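You operate a simulated robot arm through the tools that you are given. There is no shell and no other tool.

The job below is to be done with a simulated robot arm. You get a single attempt, and the scene is never put back.

## Task
The long bed has gone off: scrape out the dead mortar and spread a fresh one.
Fine: scraper first, then the trowel with mortar from the board; both tools back. Set down upright: scraper, trowel. A coat counts when it lies all over at full strength: go over it till it gets no stronger. What is to be rubbed or washed off counts as gone when no trace of it is left.

Only the result counts: the job must be done as asked and must still hold three seconds after the hand-in. Knocking over, shifting, dropping, spilling or breaking anything else fails it.

## Robot
A 7-joint arm with a two-finger parallel gripper, fixed in place. Base frame: the origin is on the floor under the middle of its stand, x ahead of it, y to its left, z up. Readings come in m, degrees, newtons and seconds.
With the tool pointing down near the work surface it reaches from about 0.34 to 0.78 m from the base axis. Its first joint turns from -166.0 to 166.0 degrees. Payload 3.91 kg.
The TCP is the grasp point between the finger pads, 0.03 m short of the fingertips. In the tool frame z runs along the fingers and y along their closing line. Largest opening 0.11 m; finger width 0.02, thickness 0.01; the body of the gripper, 0.048 by 0.112 m, starts 0.055 m behind the TCP.
Orientation is that of the tool frame in the base frame, as a unit quaternion [x, y, z, w]. With the fingers straight down and closing along the base's y, the tool's x points along the base's -x, its y along +y and its z along -z.

## Interface
- The arm moves only by the tool arm_command. Its argument "steps" is one flat list of numbers, 6 for each row, row after row: the shift along the tool's x, y, z in m, then the turn, a rotation vector about the tool's x, y, z in rad. In form: [tx, ty, tz, ax, ay, az, tx, ty, tz, ax, ay, az, ...]. A call has 1 to 20 rows; each row is the pose to reach, as a shift and turn from the pose commanded when the call began, along the tool's axes at that moment. "hand" is the closure, from 0 (fully open) to 1 (shut), set as the call begins (left out, the last holds). Rows are played at 5 a second. More than 0.05 m and 8.6 degrees between two rows, or a gripper value outside its range, and nothing of the call is played. A pose out of reach is approached as far as the arm can. The call stops where the force on the tool passes 40 N (or 10 N more than at its start, if that is more) or the arm is blocked; 0.2 s more then pass. The fingers move at their own pace (about 0.153 m/s each) and stop on an object; they squeeze with about 45 N. The grip force told is the motor's: it shows also when the fingers shut on nothing. Time passes only in rows, and 0.2 s behind the last, so rows that repeat a pose let the fingers close. The reply holds the time, the measured pose of the TCP, the force on the tool along the base axes, the opening and the grip force, in the units named above and with some noise, with the torque about the TCP (base axes, N m) and any sound that the robot's microphone picked up, and new pictures: "show" is both (left out), scene, wrist or none.
- Cameras (640 x 400 px; columns grow to the right, rows downward): "scene" is fixed at [0.4003, 0.4999, 1.2862]; the picture's right is [-0.93, -0.38, 0.00], its down [-0.26, 0.63, -0.73] and it looks along [0.28, -0.68, -0.68] (base axes); focal length 316 px, centre (320, 200). "wrist" rides on the gripper at [0.077, 0.007, -0.114] in the tool frame; the picture's right is [-0.09, 1.00, 0.00], its down [-0.80, -0.07, -0.59] and it looks along [-0.59, -0.05, 0.80] (tool axes); focal length 270 px, centre (320, 200).
- raise_lower(by): slides the trunk up (or, below 0, down) by that many m; the arm rides with it, the base frame stays. It gives what a move gives, with no picture.
- point_at(camera, pixels): for up to 12 pixels [column, row] of the newest picture of that camera ("zoom" is the newest enlarged one), the place [x, y, z] in the base frame of the surface seen there, good to about 0.002 m. It takes no simulated time.
- inspect(camera, box): a new picture of the part [left, top, right, bottom] of that camera's present view, enlarged. It takes no simulated time.
- hand_in(): hands the job in; it is judged then, once.

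Leave the gripper open and the arm clear of the work at the hand-in unless told otherwise.

The tools are called after "Emit:" by a JSON object that holds its "method" and its "body". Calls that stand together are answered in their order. arm_command: Moves the arm, as the interface text tells. Its arguments: {"type":"object","properties":{"steps":{"type":"array","items":{"type":"number"}},"hand":{"type":"number"},"show":{"type":"string","enum":["both","scene","wrist","none"]}},"required":["steps"]} The other tools are called the same way: raise_lower (by) moves the trunk up or down; point_at (camera, pixels) gives the place of the surface under pixels of a picture; inspect (camera, box) takes an enlarged picture of a part of a camera's view; hand_in () hands the job in.

At the start:

```text
time: 0.0
tool_pos: [0.5257, -0.0079, 0.9754]
tcp_rot: [0.0, 1.0, 0.0, 0.0]
force: [-0.7, 0.2, 0.7]
ft_torque: [-0.02, 0.0, 0.0]
grip_width: 0.1099
grasp_force: 0.0
trunk travel left (down, up): [-0.4, 0.21]
```

scene: 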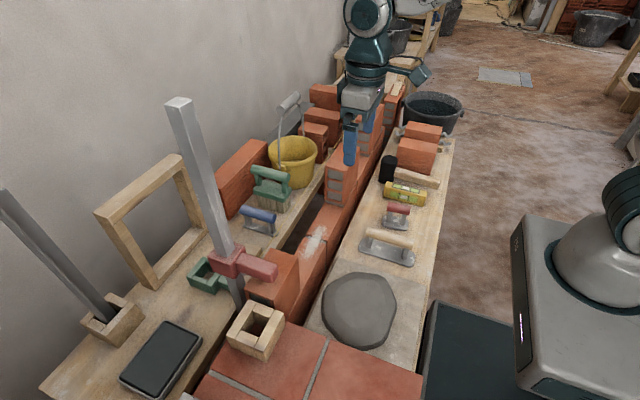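
wrist: 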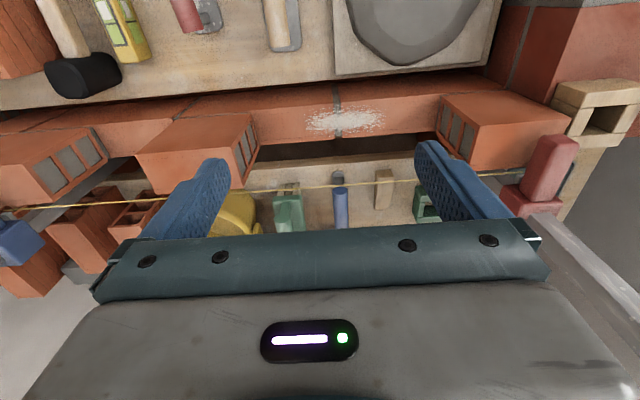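

I see a brick wall with a pale patch (dead mortar) around scene pixel (314,242). There are several tools on the boards. First I will enlarge the main parts of the scene to tell the scraper, the trowel, the mortar board and the beds apart.

Emit:
{"method": "inspect", "body": {"camera": "scene", "box": [220, 160, 440, 300]}}

Emit:
{"method": "inspect", "body": {"camera": "scene", "box": [340, 140, 460, 280]}}

Emit:
{"method": "inspect", "body": {"camera": "scene", "box": [160, 80, 360, 300]}}

Emit:
{"method": "inspect", "body": {"camera": "wrist", "box": [140, 0, 500, 240]}}

```text
2.86 times, centred on (330, 230) of scene
```

zoom: 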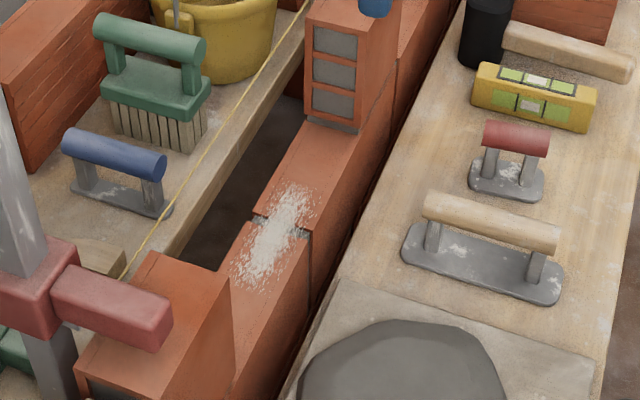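

```text
2.86 times, centred on (400, 210) of scene
```

zoom: 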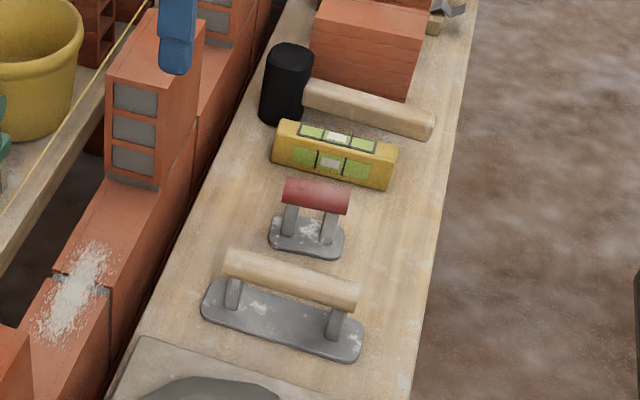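

```text
1.82 times, centred on (260, 190) of scene
```

zoom: 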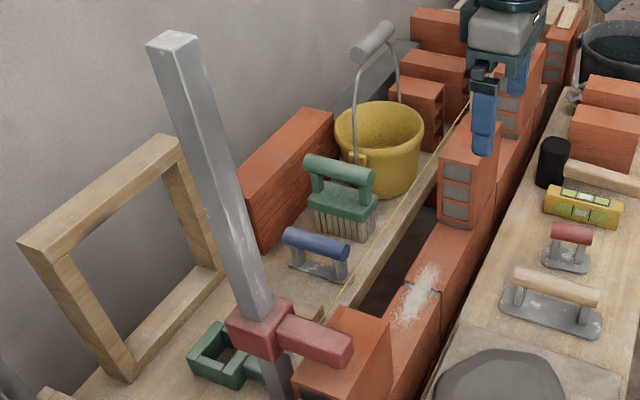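

```text
1.67 times, centred on (320, 120) of wrist
```

zoom: 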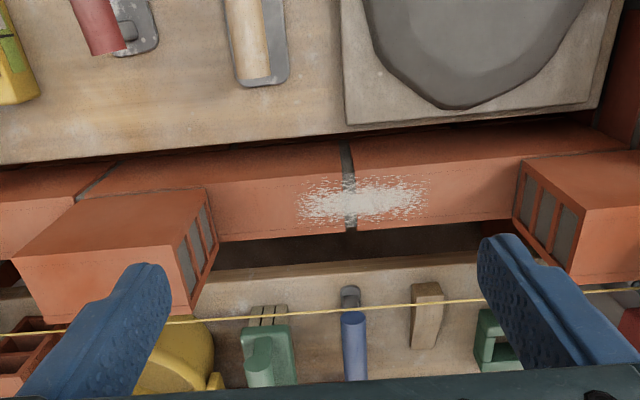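

The pale patch lies on the wall top between two standing bricks. There are three float-like tools: blue handle on the far plank, red handle with a short blade, and wood handle with a long blade. I enlarge each one, as well as the other gaps along the wall.

Emit:
{"method": "inspect", "body": {"camera": "scene", "box": [235, 195, 290, 240]}}

Emit:
{"method": "inspect", "body": {"camera": "scene", "box": [350, 195, 420, 270]}}

Emit:
{"method": "inspect", "body": {"camera": "scene", "box": [300, 60, 460, 200]}}

Emit:
{"method": "inspect", "body": {"camera": "scene", "box": [240, 200, 350, 320]}}

Emit:
{"method": "inspect", "body": {"camera": "scene", "box": [80, 220, 340, 400]}}

Emit:
{"method": "inspect", "body": {"camera": "wrist", "box": [0, 80, 260, 300]}}

```text
8.89 times, centred on (262, 218) of scene
```

zoom: 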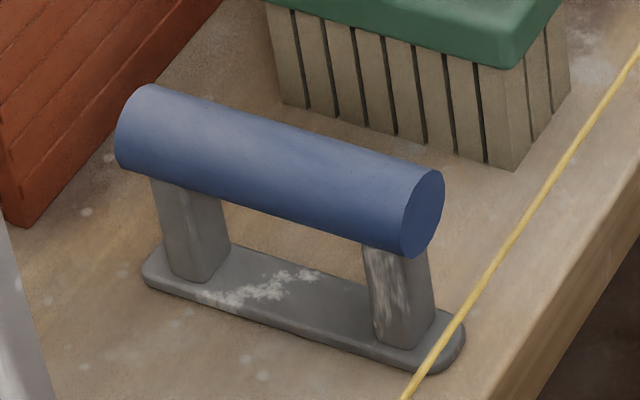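

```text
5.33 times, centred on (385, 232) of scene
```

zoom: 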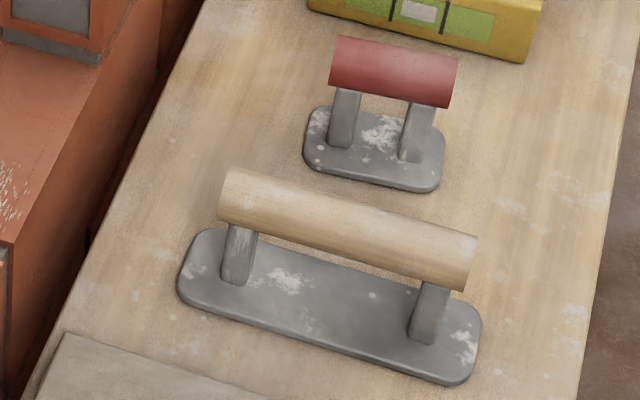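

```text
2.86 times, centred on (380, 130) of scene
```

zoom: 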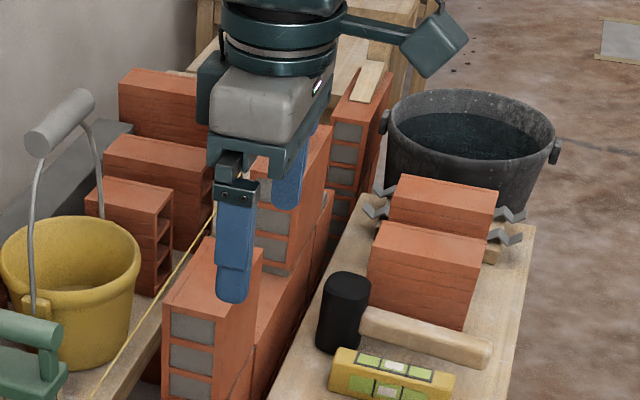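

```text
3.33 times, centred on (295, 260) of scene
```

zoom: 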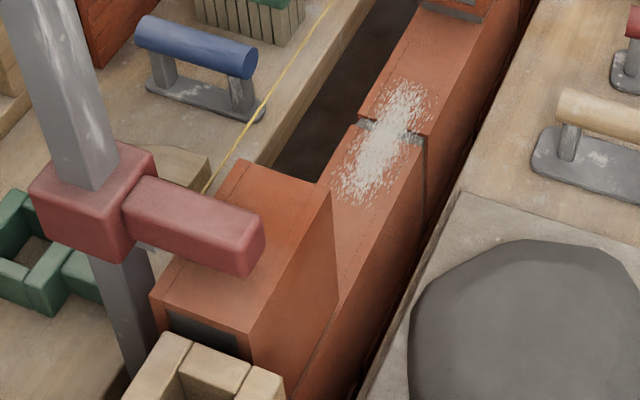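

```text
2.22 times, centred on (210, 310) of scene
```

zoom: 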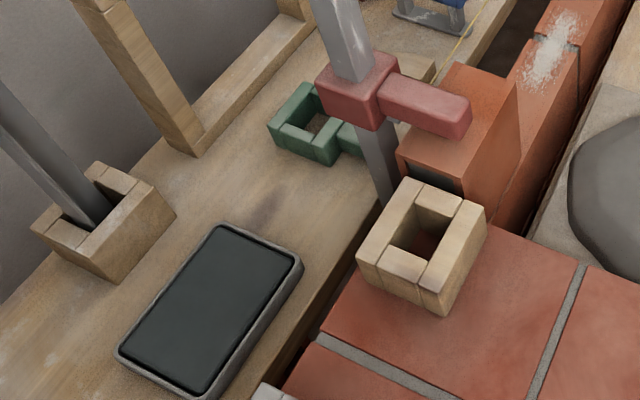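

```text
1.82 times, centred on (130, 190) of wrist
```

zoom: 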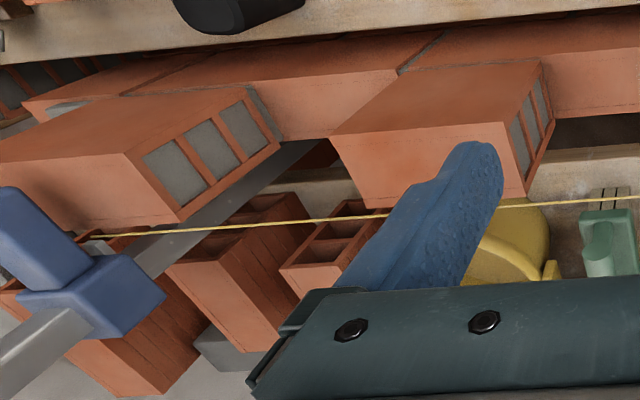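

The blue tool has a narrow blade, which makes it likely the scraper. The red and wood tools have wide float blades, short and long, so they are likely the trowels. Now I measure the bed, the bricks, the tools, the mortar board and the string.

Emit:
{"method": "point_at", "body": {"camera": "scene", "pixels": [[314, 242], [305, 262], [323, 222], [300, 245], [328, 240], [334, 206], [296, 268], [350, 190], [271, 268], [250, 290], [289, 262], [340, 165]]}}

Emit:
{"method": "point_at", "body": {"camera": "scene", "pixels": [[360, 300], [330, 285], [390, 290], [350, 335], [360, 265], [420, 290], [388, 238], [386, 246], [397, 210], [396, 220], [260, 215], [258, 228]]}}

Emit:
{"method": "point_at", "body": {"camera": "wrist", "pixels": [[344, 120], [320, 122], [370, 120], [270, 120], [430, 115], [344, 100], [344, 135], [200, 150], [250, 190], [340, 190], [345, 205], [280, 220]]}}

```text
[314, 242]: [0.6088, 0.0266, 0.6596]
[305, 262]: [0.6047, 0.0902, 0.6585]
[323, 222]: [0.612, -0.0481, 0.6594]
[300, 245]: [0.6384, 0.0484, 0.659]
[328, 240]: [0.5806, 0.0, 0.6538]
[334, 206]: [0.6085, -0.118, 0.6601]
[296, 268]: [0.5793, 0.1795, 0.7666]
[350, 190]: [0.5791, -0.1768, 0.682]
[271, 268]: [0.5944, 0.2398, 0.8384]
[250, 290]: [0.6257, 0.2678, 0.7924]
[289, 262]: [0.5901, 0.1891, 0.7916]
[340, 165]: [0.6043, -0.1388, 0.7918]
```

```text
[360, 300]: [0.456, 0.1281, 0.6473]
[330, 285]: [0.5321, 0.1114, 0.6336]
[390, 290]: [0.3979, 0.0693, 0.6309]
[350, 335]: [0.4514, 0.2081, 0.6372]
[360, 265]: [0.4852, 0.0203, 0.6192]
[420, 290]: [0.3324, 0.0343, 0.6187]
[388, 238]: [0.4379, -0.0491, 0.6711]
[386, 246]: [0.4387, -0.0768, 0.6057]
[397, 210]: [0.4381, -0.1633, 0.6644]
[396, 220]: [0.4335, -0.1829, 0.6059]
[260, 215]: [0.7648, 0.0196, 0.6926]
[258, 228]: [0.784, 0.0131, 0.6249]
```

```text
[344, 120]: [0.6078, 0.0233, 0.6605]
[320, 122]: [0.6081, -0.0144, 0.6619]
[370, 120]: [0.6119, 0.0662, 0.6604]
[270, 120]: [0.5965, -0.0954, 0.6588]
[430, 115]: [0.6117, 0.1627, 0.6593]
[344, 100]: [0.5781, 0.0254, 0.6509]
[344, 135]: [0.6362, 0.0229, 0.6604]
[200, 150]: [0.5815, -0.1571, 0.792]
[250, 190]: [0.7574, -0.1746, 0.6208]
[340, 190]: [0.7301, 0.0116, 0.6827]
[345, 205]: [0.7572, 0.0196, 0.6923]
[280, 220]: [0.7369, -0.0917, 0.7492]
```

The wall top is at z≈0.66, with x running from about 0.578 to 0.645, and the bed lies between bricks at y≈-0.13 and y≈0.18. Now I measure the tool handles and blades more finely from enlarged views.

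Emit:
{"method": "inspect", "body": {"camera": "scene", "box": [350, 195, 420, 270]}}

Emit:
{"method": "point_at", "body": {"camera": "zoom", "pixels": [[230, 185], [465, 250], [225, 210], [350, 215], [185, 290], [455, 375], [205, 235], [340, 52], [445, 82], [310, 160], [430, 185], [440, 140]]}}

```text
5.33 times, centred on (385, 232) of scene
```

zoom: 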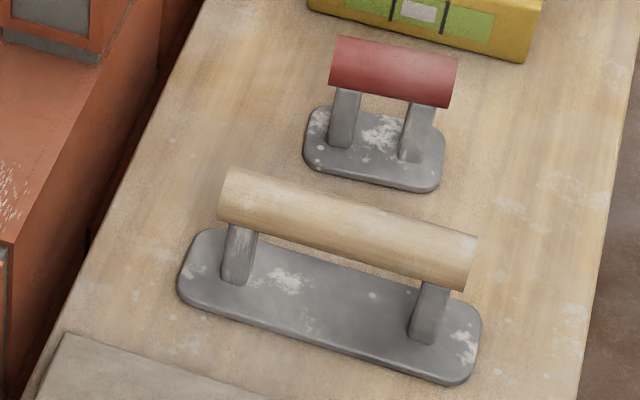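

```text
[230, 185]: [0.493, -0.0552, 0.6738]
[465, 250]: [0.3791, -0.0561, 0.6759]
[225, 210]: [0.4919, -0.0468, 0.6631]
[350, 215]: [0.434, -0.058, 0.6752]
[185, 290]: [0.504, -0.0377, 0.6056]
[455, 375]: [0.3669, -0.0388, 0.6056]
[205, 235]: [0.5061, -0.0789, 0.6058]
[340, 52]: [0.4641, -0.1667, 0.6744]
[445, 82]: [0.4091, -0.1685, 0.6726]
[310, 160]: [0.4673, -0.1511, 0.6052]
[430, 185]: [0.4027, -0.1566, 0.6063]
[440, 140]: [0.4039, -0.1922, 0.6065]
```

The wood trowel's handle runs along x from 0.379 to 0.493 at y≈-0.058, with its top at z≈0.676. Its blade is about 0.145 × 0.046 m. The red trowel's blade is about 0.07 m long. Now I take the blue tool and the board height.

Emit:
{"method": "inspect", "body": {"camera": "scene", "box": [235, 195, 290, 240]}}

Emit:
{"method": "point_at", "body": {"camera": "zoom", "pixels": [[145, 100], [425, 175], [285, 140], [285, 190], [150, 285], [165, 250], [445, 365], [460, 325], [300, 340], [130, 350], [530, 240], [420, 380]]}}

Emit:
{"method": "inspect", "body": {"camera": "scene", "box": [300, 200, 440, 360]}}

Emit:
{"method": "point_at", "body": {"camera": "zoom", "pixels": [[150, 50], [60, 300], [250, 240], [420, 270], [300, 350], [130, 220], [480, 330], [400, 210], [160, 180], [270, 300], [60, 210], [500, 100]]}}

```text
8.89 times, centred on (262, 218) of scene
```

zoom: 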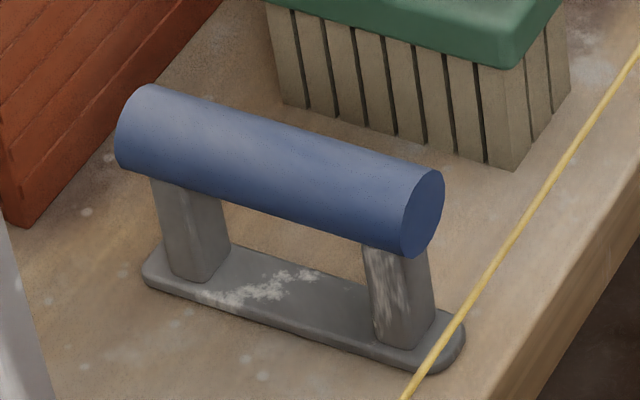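

```text
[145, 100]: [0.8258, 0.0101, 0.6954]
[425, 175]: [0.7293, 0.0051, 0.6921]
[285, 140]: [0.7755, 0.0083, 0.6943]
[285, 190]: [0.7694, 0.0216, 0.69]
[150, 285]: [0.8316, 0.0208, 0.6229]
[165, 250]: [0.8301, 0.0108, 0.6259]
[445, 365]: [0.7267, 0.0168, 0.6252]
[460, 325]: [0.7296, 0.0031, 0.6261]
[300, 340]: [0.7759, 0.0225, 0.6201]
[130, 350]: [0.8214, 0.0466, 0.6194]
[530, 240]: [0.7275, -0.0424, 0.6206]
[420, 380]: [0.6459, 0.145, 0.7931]
```

```text
2.50 times, centred on (370, 280) of scene
```

zoom: 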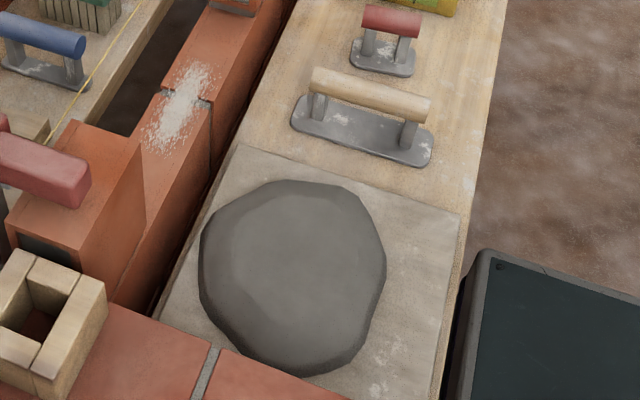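

```text
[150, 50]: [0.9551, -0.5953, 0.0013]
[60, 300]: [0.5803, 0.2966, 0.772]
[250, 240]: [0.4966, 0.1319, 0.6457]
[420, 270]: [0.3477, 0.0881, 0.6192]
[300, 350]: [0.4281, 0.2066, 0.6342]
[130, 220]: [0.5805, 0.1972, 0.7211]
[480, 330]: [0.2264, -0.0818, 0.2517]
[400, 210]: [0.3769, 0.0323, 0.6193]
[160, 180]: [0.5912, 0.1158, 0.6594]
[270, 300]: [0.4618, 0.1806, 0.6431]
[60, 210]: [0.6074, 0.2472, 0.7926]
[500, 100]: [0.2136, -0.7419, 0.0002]
```

The string runs along the far top edge of the wall at x≈0.646, z≈0.793. The gripper body must stay clear of it while working on the bed. I move the open hand back and lower, to about (0.46, 0.03, 0.90), for a closer wrist look at the bed.

Emit:
{"method": "arm_command", "body": {"steps": [0.022, 0.013, 0.025, 0, 0, 0, 0.044, 0.026, 0.05, 0, 0, 0, 0.066, 0.038, 0.075, 0, 0, 0]}}

```text
time: 0.8
tool_pos: [0.4609, 0.0275, 0.8991]
tcp_rot: [0.0, 1.0, 0.0, 0.0]
force: [-0.2, -0.6, -0.5]
ft_torque: [0.02, 0.04, 0.0]
grip_width: 0.1101
grasp_force: 0.0
trunk travel left (down, up): [-0.4, 0.21]
```

scene: 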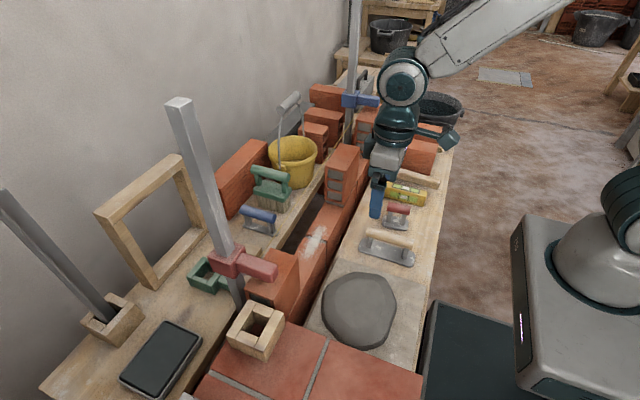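
wrist: 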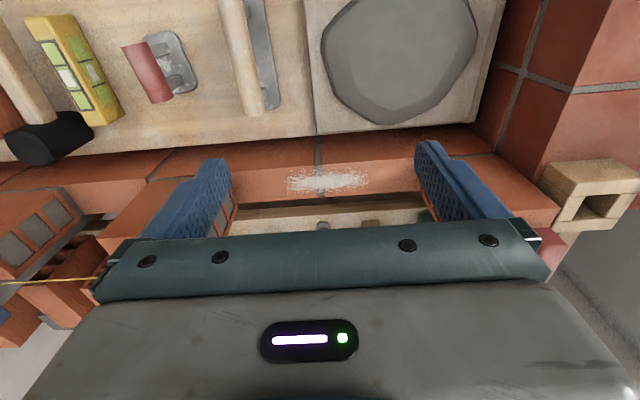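

The wrist view shows the patch at about (328,181). I enlarge it, and also the far end of the wall on the left for a second bed.

Emit:
{"method": "inspect", "body": {"camera": "wrist", "box": [230, 130, 430, 240]}}

Emit:
{"method": "inspect", "body": {"camera": "wrist", "box": [0, 140, 180, 300]}}

Emit:
{"method": "inspect", "body": {"camera": "scene", "box": [280, 60, 400, 220]}}

Emit:
{"method": "inspect", "body": {"camera": "wrist", "box": [0, 0, 300, 180]}}

```text
3.20 times, centred on (330, 185) of wrist
```

zoom: 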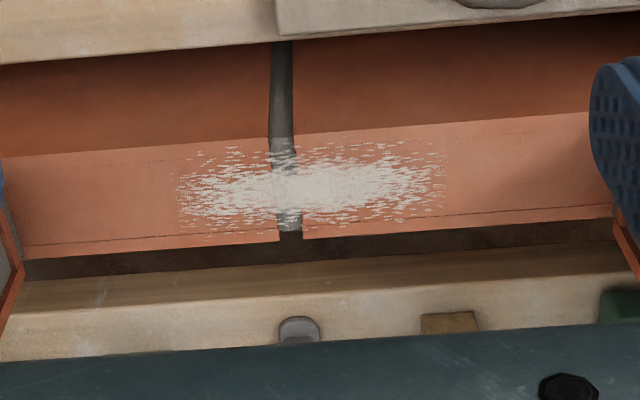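

```text
2.50 times, centred on (90, 220) of wrist
```

zoom: 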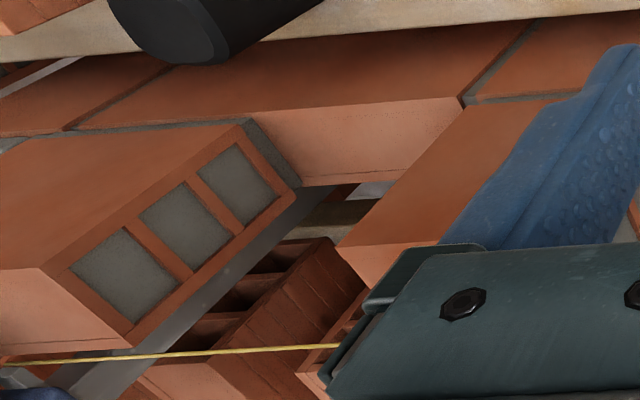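

```text
2.50 times, centred on (340, 140) of scene
```

zoom: 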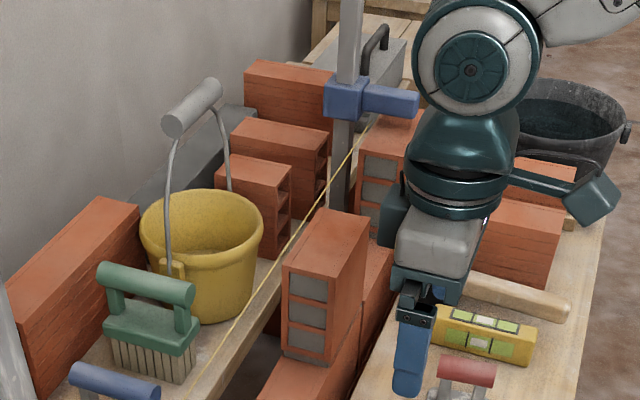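

```text
2.13 times, centred on (150, 90) of wrist
```

zoom: 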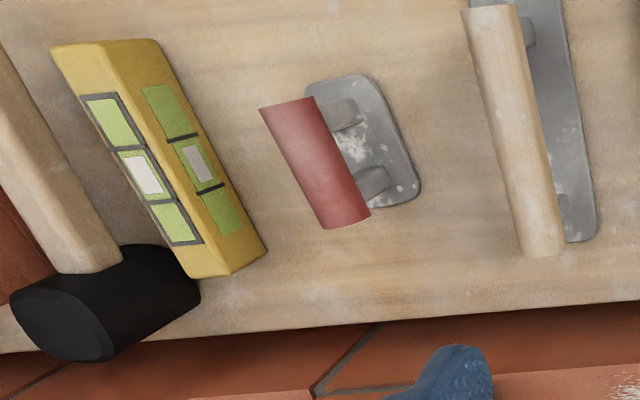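

The second gap holds no mortar, so the pale patch is the bed. I measure the outline of the patch and the wall edges in an enlarged wrist view.

Emit:
{"method": "inspect", "body": {"camera": "wrist", "box": [270, 160, 390, 210]}}

Emit:
{"method": "inspect", "body": {"camera": "wrist", "box": [230, 130, 430, 240]}}

Emit:
{"method": "point_at", "body": {"camera": "zoom", "pixels": [[178, 190], [445, 165], [310, 142], [310, 225], [178, 225], [445, 200], [100, 160], [100, 240], [520, 128], [520, 210], [20, 255], [600, 200]]}}

```text
5.33 times, centred on (330, 185) of wrist
```

zoom: 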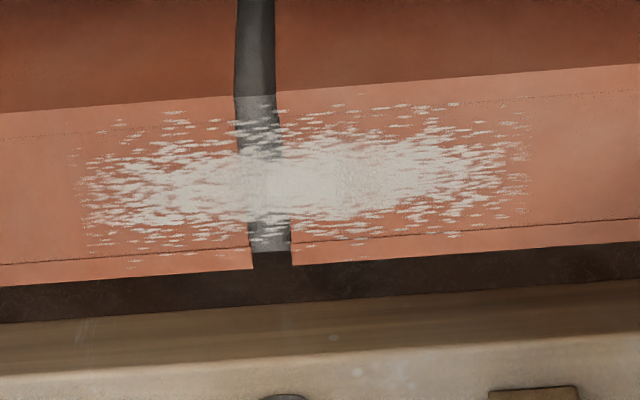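

```text
3.20 times, centred on (330, 185) of wrist
```

zoom: 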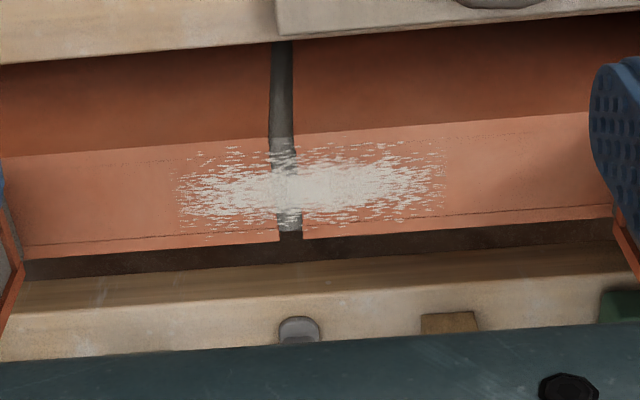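

```text
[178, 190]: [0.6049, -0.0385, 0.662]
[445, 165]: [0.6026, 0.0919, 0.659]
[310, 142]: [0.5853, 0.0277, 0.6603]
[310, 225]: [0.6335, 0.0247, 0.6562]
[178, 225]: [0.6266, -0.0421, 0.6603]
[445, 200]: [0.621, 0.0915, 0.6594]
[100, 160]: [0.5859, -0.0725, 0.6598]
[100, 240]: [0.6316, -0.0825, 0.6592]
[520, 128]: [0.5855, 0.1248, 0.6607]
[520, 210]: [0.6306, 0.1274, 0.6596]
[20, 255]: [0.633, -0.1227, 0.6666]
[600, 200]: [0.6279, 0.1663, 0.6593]
```

The patch covers about y -0.042 to 0.092 and x 0.583 to 0.634 at z 0.66. Before planning clearance with the string, I check how far the gripper's camera box sticks out, and look more closely at the brush next to the blue tool.

Emit:
{"method": "inspect", "body": {"camera": "scene", "box": [360, 60, 480, 220]}}

Emit:
{"method": "point_at", "body": {"camera": "scene", "pixels": [[447, 142], [440, 145], [455, 140], [448, 133], [450, 152], [432, 137], [420, 133], [385, 157], [376, 175], [385, 210], [398, 85], [400, 120]]}}

Emit:
{"method": "point_at", "body": {"camera": "scene", "pixels": [[258, 172], [288, 185], [270, 178], [262, 200], [285, 210], [290, 200], [290, 165], [275, 190], [252, 180], [291, 105], [240, 180], [320, 150]]}}

```text
2.50 times, centred on (420, 140) of scene
```

zoom: 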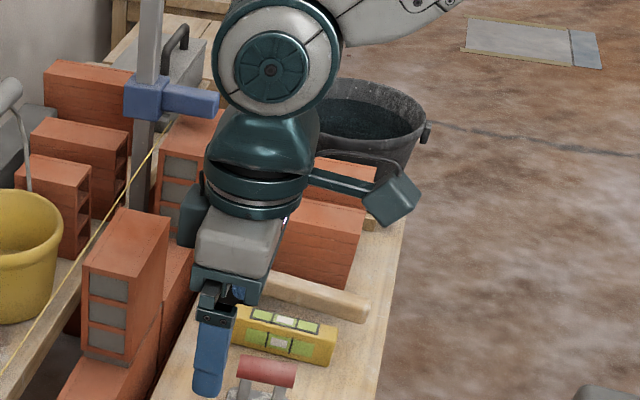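

```text
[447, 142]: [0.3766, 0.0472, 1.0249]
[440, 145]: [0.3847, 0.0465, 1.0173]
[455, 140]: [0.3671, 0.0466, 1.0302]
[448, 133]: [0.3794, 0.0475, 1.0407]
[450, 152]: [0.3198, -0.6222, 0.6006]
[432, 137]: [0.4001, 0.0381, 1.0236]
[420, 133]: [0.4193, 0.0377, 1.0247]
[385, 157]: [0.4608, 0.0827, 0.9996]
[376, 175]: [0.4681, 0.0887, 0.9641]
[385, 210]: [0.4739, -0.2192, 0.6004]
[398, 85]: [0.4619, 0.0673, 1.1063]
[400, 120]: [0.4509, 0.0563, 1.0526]
```

```text
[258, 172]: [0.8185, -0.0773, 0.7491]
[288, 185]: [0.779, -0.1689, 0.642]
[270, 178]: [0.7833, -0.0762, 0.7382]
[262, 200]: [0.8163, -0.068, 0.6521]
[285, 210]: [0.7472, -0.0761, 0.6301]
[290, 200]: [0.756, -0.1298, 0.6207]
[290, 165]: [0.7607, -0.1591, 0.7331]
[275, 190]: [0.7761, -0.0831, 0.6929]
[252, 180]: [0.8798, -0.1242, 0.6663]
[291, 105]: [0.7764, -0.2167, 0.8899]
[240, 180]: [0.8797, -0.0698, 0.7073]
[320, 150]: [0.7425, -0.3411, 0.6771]
```

The brush front is at y≈-0.068, so the gripper body (down to y≈-0.047) will clear it if the fingers are only half open. The camera box also keeps about 0.025 m from the string. I move to about (0.60, 0.01, 0.95) with the fingers half closed, to look at the blue scraper from above.

Emit:
{"method": "arm_command", "body": {"steps": [-0.035, -0.0045, -0.02, 0, 0, 0, -0.07, -0.009, -0.04, 0, 0, 0, -0.105, -0.0135, -0.051, 0, 0, 0, -0.139, -0.0175, -0.051, 0, 0, 0], "hand": 0.45}}

```text
time: 1.8
tool_pos: [0.6023, 0.0105, 0.95]
tcp_rot: [0.0, 1.0, 0.0, 0.0]
force: [0.0, -0.1, -0.9]
ft_torque: [0.0, -0.03, 0.0]
grip_width: 0.0604
grasp_force: 0.0
trunk travel left (down, up): [-0.4, 0.21]
```

scene: 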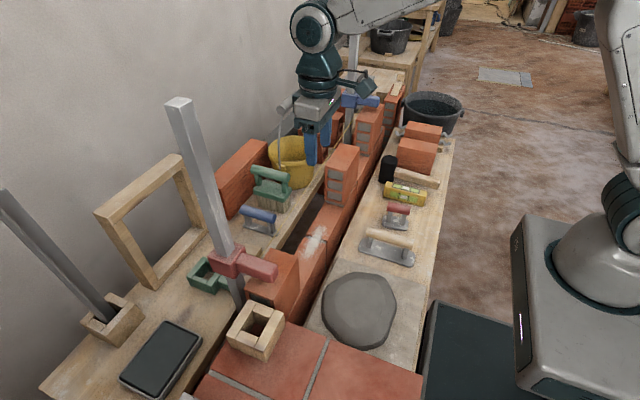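
wrist: 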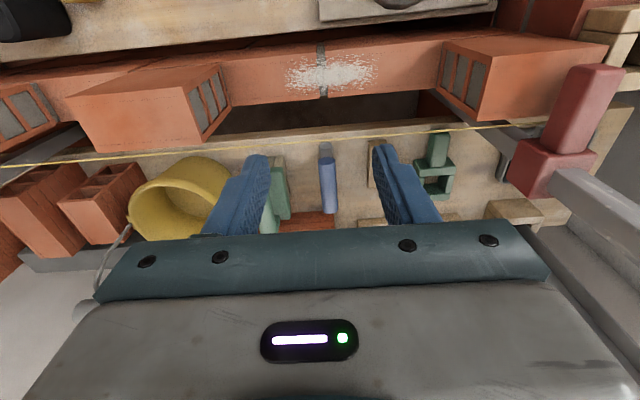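

The blue tool shows at (328,182) between the fingers. I enlarge it to read its axis, ends and blade exactly.

Emit:
{"method": "inspect", "body": {"camera": "wrist", "box": [268, 130, 388, 235]}}

Emit:
{"method": "point_at", "body": {"camera": "wrist", "pixels": [[326, 160], [328, 170], [329, 180], [330, 190], [331, 200], [331, 208], [333, 180], [324, 180], [325, 150], [321, 148], [280, 200], [375, 160]]}}

```text
3.81 times, centred on (328, 182) of wrist
```

zoom: 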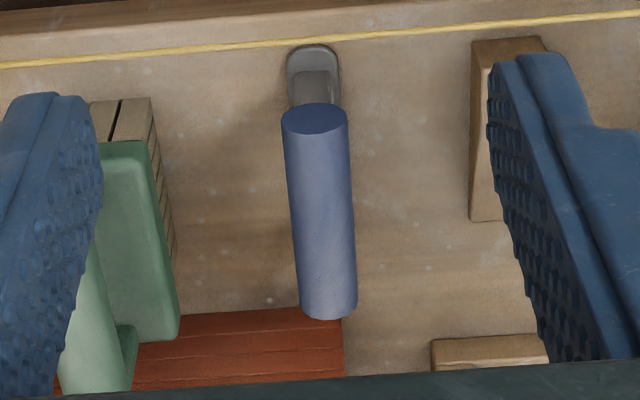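

```text
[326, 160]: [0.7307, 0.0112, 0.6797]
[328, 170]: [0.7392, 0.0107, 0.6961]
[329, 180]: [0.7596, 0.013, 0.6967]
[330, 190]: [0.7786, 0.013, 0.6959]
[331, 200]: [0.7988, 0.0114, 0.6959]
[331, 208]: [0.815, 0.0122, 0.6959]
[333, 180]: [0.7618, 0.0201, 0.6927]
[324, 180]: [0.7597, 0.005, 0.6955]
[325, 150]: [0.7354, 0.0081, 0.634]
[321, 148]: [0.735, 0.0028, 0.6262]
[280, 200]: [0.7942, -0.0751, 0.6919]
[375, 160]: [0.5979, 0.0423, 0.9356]
```

The handle axis lies at y≈0.0115, from x≈0.731 to 0.826, with its top at z≈0.696, and is parallel to x. I move over to x≈0.768 at height and then come down to z≈0.80, stopping for a check.

Emit:
{"method": "arm_command", "body": {"steps": [-0.042, 0.001, 0, 0, 0, 0, -0.084, 0.001, 0, 0, 0, 0, -0.126, 0.001, 0, 0, 0, 0, -0.166, 0.001, 0, 0, 0, 0, -0.166, 0.001, 0.04, 0, 0, 0, -0.166, 0.001, 0.08, 0, 0, 0, -0.166, 0.001, 0.12, 0, 0, 0, -0.166, 0.001, 0.15, 0, 0, 0, -0.166, 0.001, 0.15, 0, 0, 0]}}

```text
time: 3.8
tool_pos: [0.7646, 0.0137, 0.8009]
tcp_rot: [0.0, 1.0, 0.0, -0.001]
force: [-0.2, 0.7, 0.0]
ft_torque: [0.0, -0.04, -0.02]
grip_width: 0.0602
grasp_force: 0.1
trunk travel left (down, up): [-0.4, 0.21]
```

scene: 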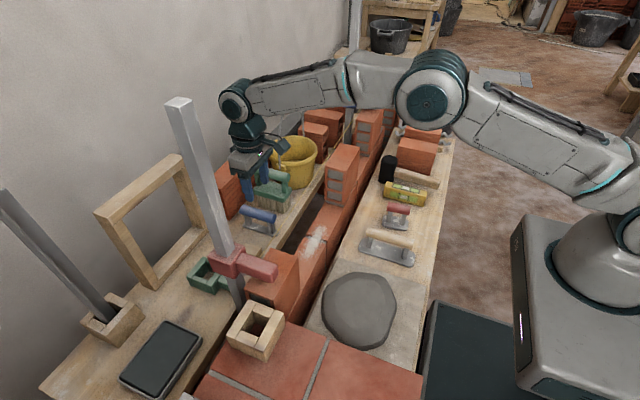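
wrist: 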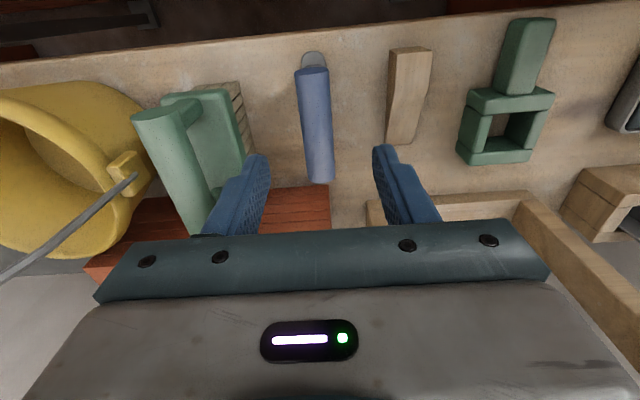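

The gripper is above the blue tool. Before going lower I check how high the forearm is above the string and the standing bricks.

Emit:
{"method": "point_at", "body": {"camera": "scene", "pixels": [[262, 110], [290, 105], [310, 105], [330, 105], [355, 105], [380, 100], [410, 115], [430, 128], [238, 100], [262, 142], [282, 150], [440, 90]]}}

Emit:
{"method": "inspect", "body": {"camera": "scene", "box": [200, 60, 360, 240]}}

```text
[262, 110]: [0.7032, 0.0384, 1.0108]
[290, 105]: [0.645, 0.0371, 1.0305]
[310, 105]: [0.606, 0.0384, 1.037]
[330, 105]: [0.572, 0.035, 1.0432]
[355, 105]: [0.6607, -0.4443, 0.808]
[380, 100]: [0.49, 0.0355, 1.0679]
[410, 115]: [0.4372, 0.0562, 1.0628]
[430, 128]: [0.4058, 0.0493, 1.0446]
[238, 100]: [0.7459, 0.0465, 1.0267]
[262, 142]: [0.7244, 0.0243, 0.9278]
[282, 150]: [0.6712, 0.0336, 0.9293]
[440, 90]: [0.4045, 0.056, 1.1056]
```

```text
2.22 times, centred on (280, 150) of scene
```

zoom: 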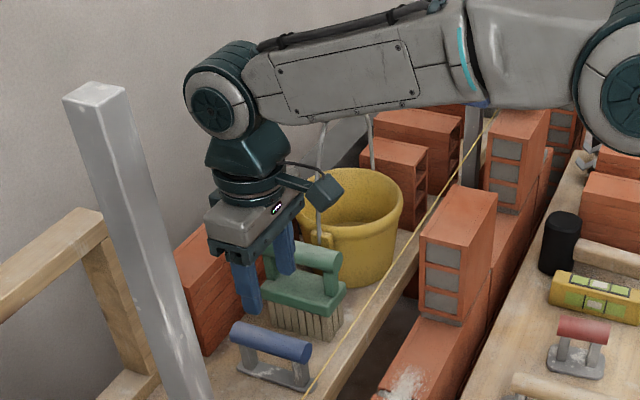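

The forearm stays well above the string, and the camera box keeps clear in x (≥0.66 against 0.646). I come down to z≈0.686 with a small correction in y and x.

Emit:
{"method": "arm_command", "body": {"steps": [-0.003, -0.002, 0.035, 0, 0, 0, -0.003, -0.002, 0.07, 0, 0, 0, -0.003, -0.002, 0.095, 0, 0, 0, -0.003, -0.002, 0.108, 0, 0, 0, -0.003, -0.002, 0.115, 0, 0, 0, -0.003, -0.002, 0.115, 0, 0, 0]}}

```text
time: 5.2
tool_pos: [0.7679, 0.0102, 0.6879]
tcp_rot: [0.0, 1.0, 0.0, 0.001]
force: [-0.2, -0.4, -0.3]
ft_torque: [-0.02, -0.01, 0.01]
grip_width: 0.0606
grasp_force: 0.1
trunk travel left (down, up): [-0.4, 0.21]
```

scene: 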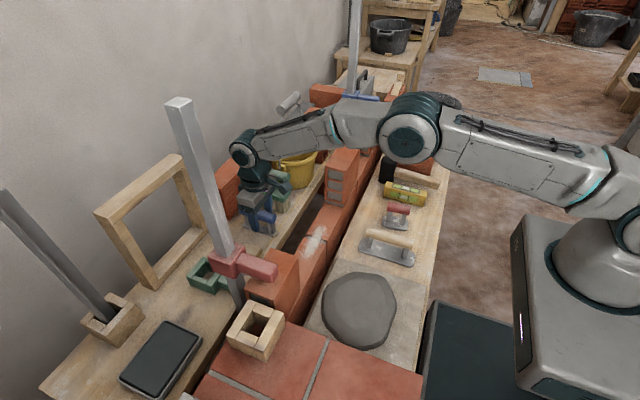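
wrist: 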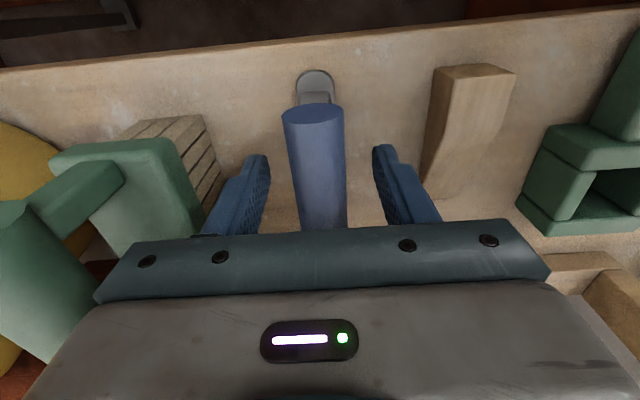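

The blue handle sits between the fingers, slightly left of centre. Now I close the hand in place.

Emit:
{"method": "arm_command", "body": {"steps": [0, 0, 0, 0, 0, 0, 0, 0, 0, 0, 0, 0, 0, 0, 0, 0, 0, 0, 0, 0, 0, 0, 0, 0], "hand": 1.0}}

```text
time: 6.2
tool_pos: [0.7684, 0.0103, 0.6881]
tcp_rot: [0.0, 1.0, 0.0, 0.0]
force: [-0.2, -0.5, -0.3]
ft_torque: [-0.03, -0.02, -0.02]
grip_width: 0.0276
grasp_force: 45.4
trunk travel left (down, up): [-0.4, 0.21]
```

scene: 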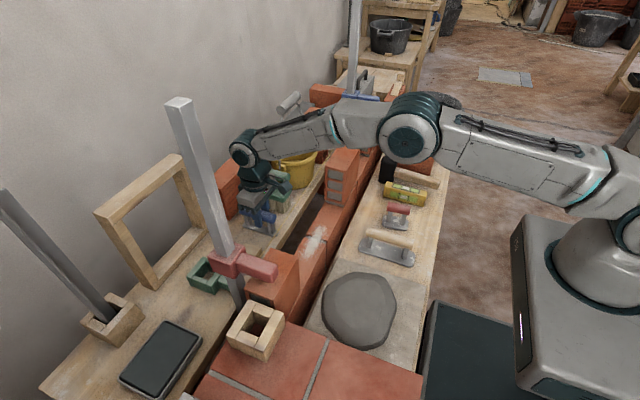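
wrist: 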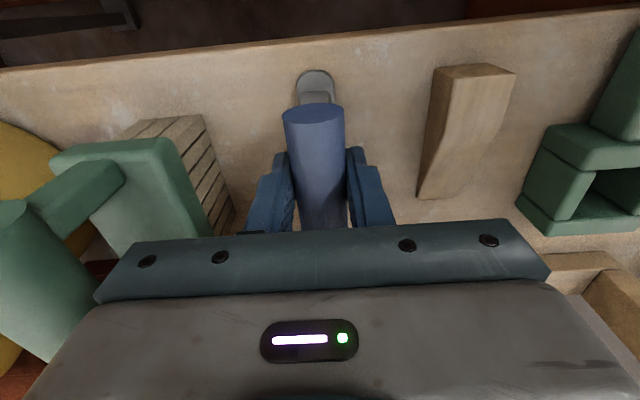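

The handle is held (width 0.0276, force 45 N). I lift straight up by 0.245 m so the blade clears the string before moving.

Emit:
{"method": "arm_command", "body": {"steps": [0, 0, -0.02, 0, 0, 0, 0, 0, -0.06, 0, 0, 0, 0, 0, -0.1, 0, 0, 0, 0, 0, -0.14, 0, 0, 0, 0, 0, -0.18, 0, 0, 0, 0, 0, -0.22, 0, 0, 0, 0, 0, -0.245, 0, 0, 0]}}

```text
time: 7.8
tool_pos: [0.7666, 0.0108, 0.9332]
tcp_rot: [0.0, 1.0, 0.0, 0.001]
force: [0.0, 0.7, -0.5]
ft_torque: [-0.02, -0.01, 0.0]
grip_width: 0.0275
grasp_force: 44.9
trunk travel left (down, up): [-0.4, 0.21]
```

scene: 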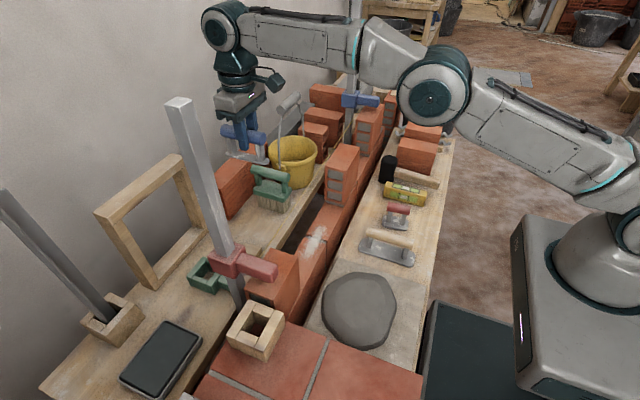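
wrist: 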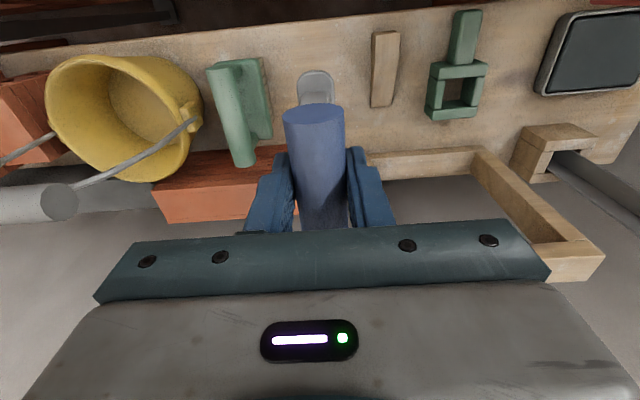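

The scraper is up, and its blade reaches about -0.041 to +0.064 in x from the TCP. I measure the faces of the two standing bricks beside the bed to know the free room in y.

Emit:
{"method": "inspect", "body": {"camera": "scene", "box": [240, 140, 380, 310]}}

Emit:
{"method": "point_at", "body": {"camera": "zoom", "pixels": [[205, 85], [240, 85], [200, 130], [195, 155], [215, 15], [165, 260], [145, 255], [110, 235], [130, 300], [105, 285], [60, 290], [250, 45]]}}

```text
2.35 times, centred on (310, 225) of scene
```

zoom: 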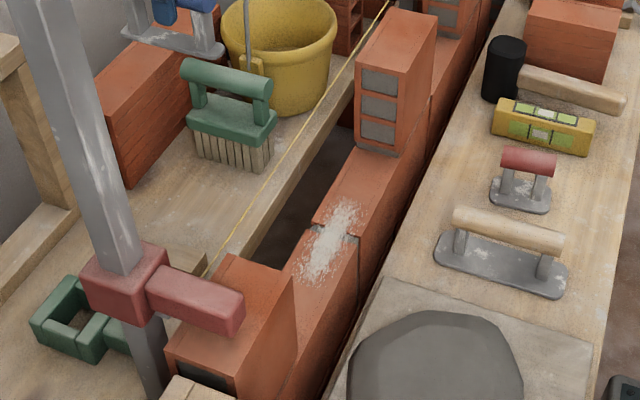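

```text
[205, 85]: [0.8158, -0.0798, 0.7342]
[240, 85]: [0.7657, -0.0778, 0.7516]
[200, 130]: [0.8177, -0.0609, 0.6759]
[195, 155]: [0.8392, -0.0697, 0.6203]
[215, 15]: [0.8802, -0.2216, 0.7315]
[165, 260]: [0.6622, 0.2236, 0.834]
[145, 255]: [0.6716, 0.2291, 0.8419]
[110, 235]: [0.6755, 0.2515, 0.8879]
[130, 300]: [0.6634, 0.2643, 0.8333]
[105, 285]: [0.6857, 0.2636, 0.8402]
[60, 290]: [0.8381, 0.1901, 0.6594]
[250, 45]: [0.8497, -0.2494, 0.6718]
```

My picks missed the bricks, so I pick again on the same enlarged picture: the brick 2 face near (385,110) and the brick 1 top edge near (260,268).

Emit:
{"method": "point_at", "body": {"camera": "zoom", "pixels": [[380, 65], [380, 100], [385, 130], [385, 146], [365, 100], [402, 110], [235, 262], [285, 280], [262, 272], [290, 300], [280, 350], [350, 215]]}}

```text
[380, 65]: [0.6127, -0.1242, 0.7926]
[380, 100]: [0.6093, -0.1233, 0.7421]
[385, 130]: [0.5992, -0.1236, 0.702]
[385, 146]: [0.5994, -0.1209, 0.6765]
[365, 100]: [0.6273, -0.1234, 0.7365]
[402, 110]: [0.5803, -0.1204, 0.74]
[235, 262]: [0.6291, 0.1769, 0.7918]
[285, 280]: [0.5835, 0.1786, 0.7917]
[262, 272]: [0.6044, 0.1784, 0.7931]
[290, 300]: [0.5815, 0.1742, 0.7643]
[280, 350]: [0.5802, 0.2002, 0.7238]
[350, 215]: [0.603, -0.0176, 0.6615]
```

The brick faces are at y≈-0.122 and y≈0.175, so the TCP may range from y≈-0.05 to 0.10. I carry the scraper over the string to x≈0.557, y≈0.03, and lower it to z≈0.765 on the robot side of the string.

Emit:
{"method": "arm_command", "body": {"steps": [0.042, 0.004, 0, 0, 0, 0, 0.084, 0.008, 0, 0, 0, 0, 0.126, 0.012, 0, 0, 0, 0, 0.168, 0.016, 0, 0, 0, 0, 0.21, 0.019, 0, 0, 0, 0, 0.21, 0.019, 0.04, 0, 0, 0, 0.21, 0.019, 0.08, 0, 0, 0, 0.21, 0.019, 0.12, 0, 0, 0, 0.21, 0.019, 0.15, 0, 0, 0, 0.21, 0.019, 0.168, 0, 0, 0, 0.21, 0.019, 0.168, 0, 0, 0]}}

```text
time: 10.2
tool_pos: [0.56, 0.0315, 0.7633]
tcp_rot: [0.001, 1.0, 0.0, 0.0]
force: [0.9, -0.6, 0.3]
ft_torque: [-0.01, 0.0, -0.05]
grip_width: 0.0276
grasp_force: 45.6
trunk travel left (down, up): [-0.4, 0.21]
```

scene: 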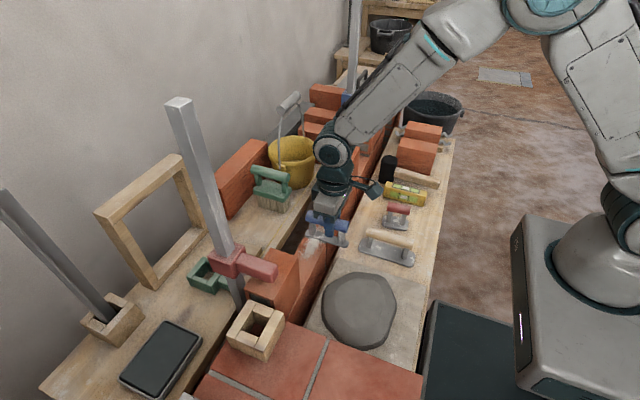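
wrist: 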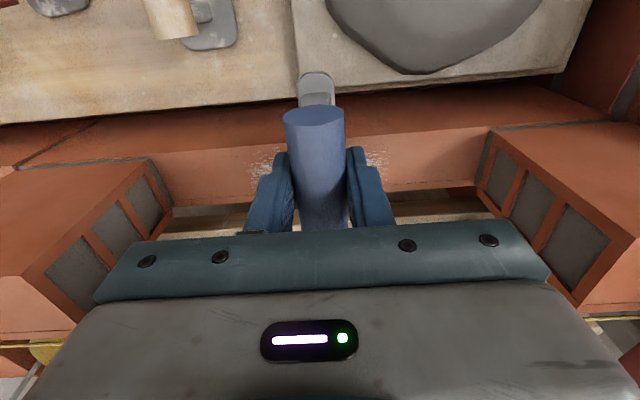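

The scraper hangs clear between the bricks, and the string is visible behind the hand at row ~345. I slide it +x by 0.033 m under the string while lowering to z≈0.732.

Emit:
{"method": "arm_command", "body": {"steps": [0, 0, 0.012, 0, 0, 0, -0.016, 0, 0.02, 0, 0, 0, -0.033, 0, 0.026, 0, 0, 0, -0.033, 0, 0.031, 0, 0, 0, -0.033, 0, 0.031, 0, 0, 0]}}

```text
time: 11.4
tool_pos: [0.5924, 0.0296, 0.7318]
tcp_rot: [0.0, 1.0, 0.0, 0.001]
force: [-0.6, 0.0, -1.7]
ft_torque: [-0.04, 0.04, -0.02]
grip_width: 0.0275
grasp_force: 44.5
trunk travel left (down, up): [-0.4, 0.21]
```

scene: 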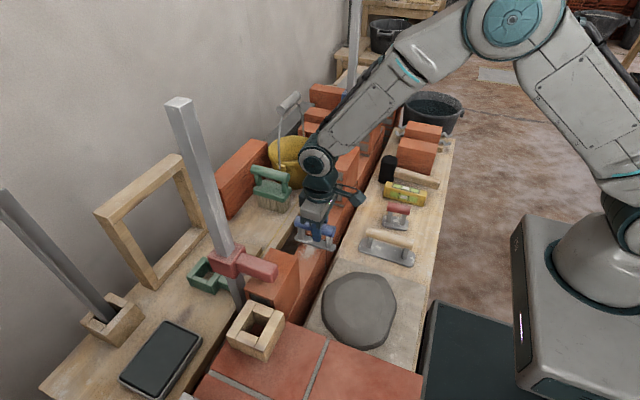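
wrist: 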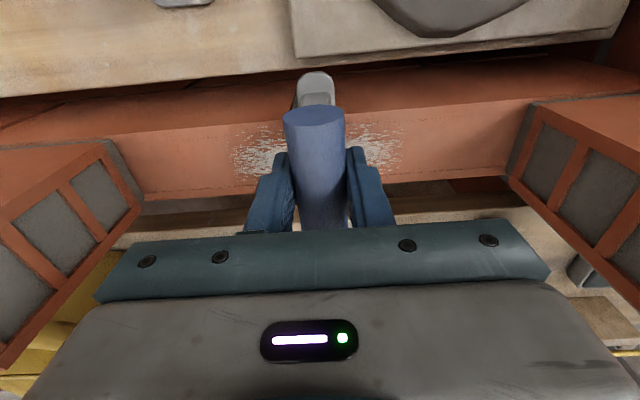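

No contact yet (force z -1.7 N). I lower in 2 mm steps until the force shows contact.

Emit:
{"method": "arm_command", "body": {"steps": [0, 0, 0.002, 0, 0, 0, 0, 0, 0.004, 0, 0, 0], "show": "none"}}

Emit:
{"method": "arm_command", "body": {"steps": [0, 0, 0.002, 0, 0, 0], "show": "none"}}

```text
time: 12.0
tool_pos: [0.5918, 0.0307, 0.728]
tcp_rot: [0.0, 1.0, 0.0, 0.001]
force: [0.1, 0.7, -1.4]
ft_torque: [-0.01, -0.03, 0.01]
grip_width: 0.0277
grasp_force: 45.3
trunk travel left (down, up): [-0.4, 0.21]
```

```text
time: 12.4
tool_pos: [0.5919, 0.0307, 0.7272]
tcp_rot: [0.001, 1.0, 0.0, 0.002]
force: [-1.7, 0.9, 15.1]
ft_torque: [0.01, 0.31, -0.02]
grip_width: 0.0274
grasp_force: 45.1
trunk travel left (down, up): [-0.4, 0.21]
```

Contact: 15 N at commanded z≈0.7264. I ease off slightly and make the first scraping strokes along y from 0.10 to -0.05 and back to the middle, slowly.

Emit:
{"method": "arm_command", "body": {"steps": [0, 0.014, -0.0003, 0, 0, 0, 0, 0.028, -0.0003, 0, 0, 0, 0, 0.042, -0.0003, 0, 0, 0, 0, 0.056, -0.0003, 0, 0, 0, 0, 0.07, -0.0003, 0, 0, 0, 0, 0.055, -0.0003, 0, 0, 0, 0, 0.04, -0.0003, 0, 0, 0, 0, 0.025, -0.0003, 0, 0, 0, 0, 0.01, -0.0003, 0, 0, 0, 0, -0.005, -0.0003, 0, 0, 0, 0, -0.02, -0.0003, 0, 0, 0, 0, -0.035, -0.0003, 0, 0, 0, 0, -0.05, -0.0003, 0, 0, 0, 0, -0.065, -0.0003, 0, 0, 0, 0, -0.08, -0.0003, 0, 0, 0]}}

```text
time: 15.6
tool_pos: [0.5918, -0.0523, 0.7278]
tcp_rot: [0.0, 1.0, 0.001, 0.0]
force: [-1.1, 3.9, 14.1]
ft_torque: [0.12, -0.36, 0.06]
grip_width: 0.0276
grasp_force: 45.3
trunk travel left (down, up): [-0.4, 0.21]
```

scene: 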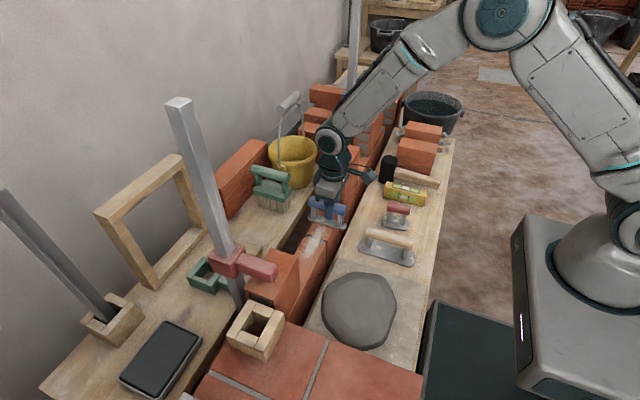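
wrist: 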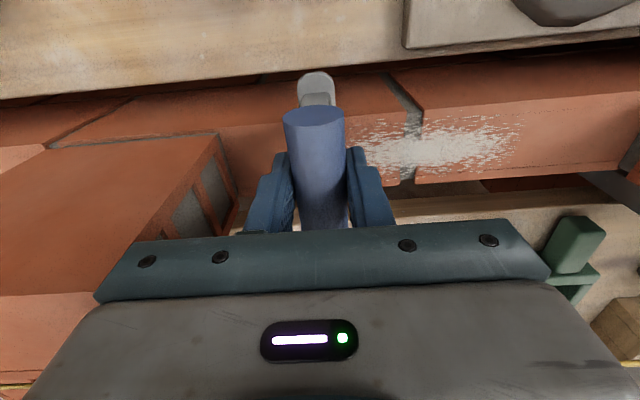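

The strokes ran with 14 N of contact. I enlarge the bed to see whether the patch has thinned.

Emit:
{"method": "inspect", "body": {"camera": "wrist", "box": [340, 90, 560, 210]}}

Emit:
{"method": "inspect", "body": {"camera": "scene", "box": [280, 190, 370, 270]}}

```text
2.91 times, centred on (450, 150) of wrist
```

zoom: 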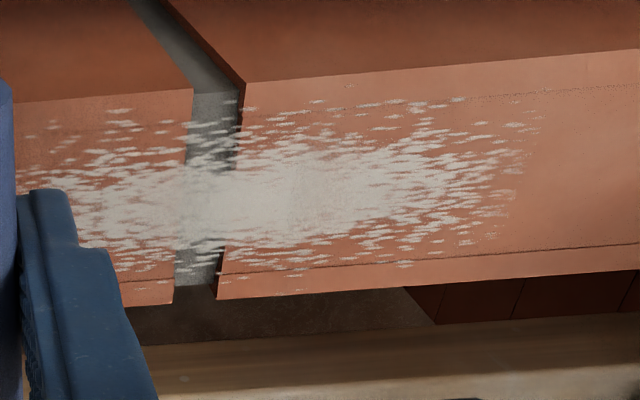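

```text
5.00 times, centred on (325, 230) of scene
```

zoom: 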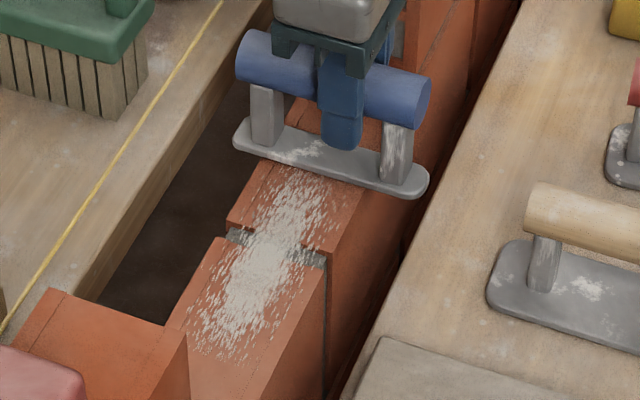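

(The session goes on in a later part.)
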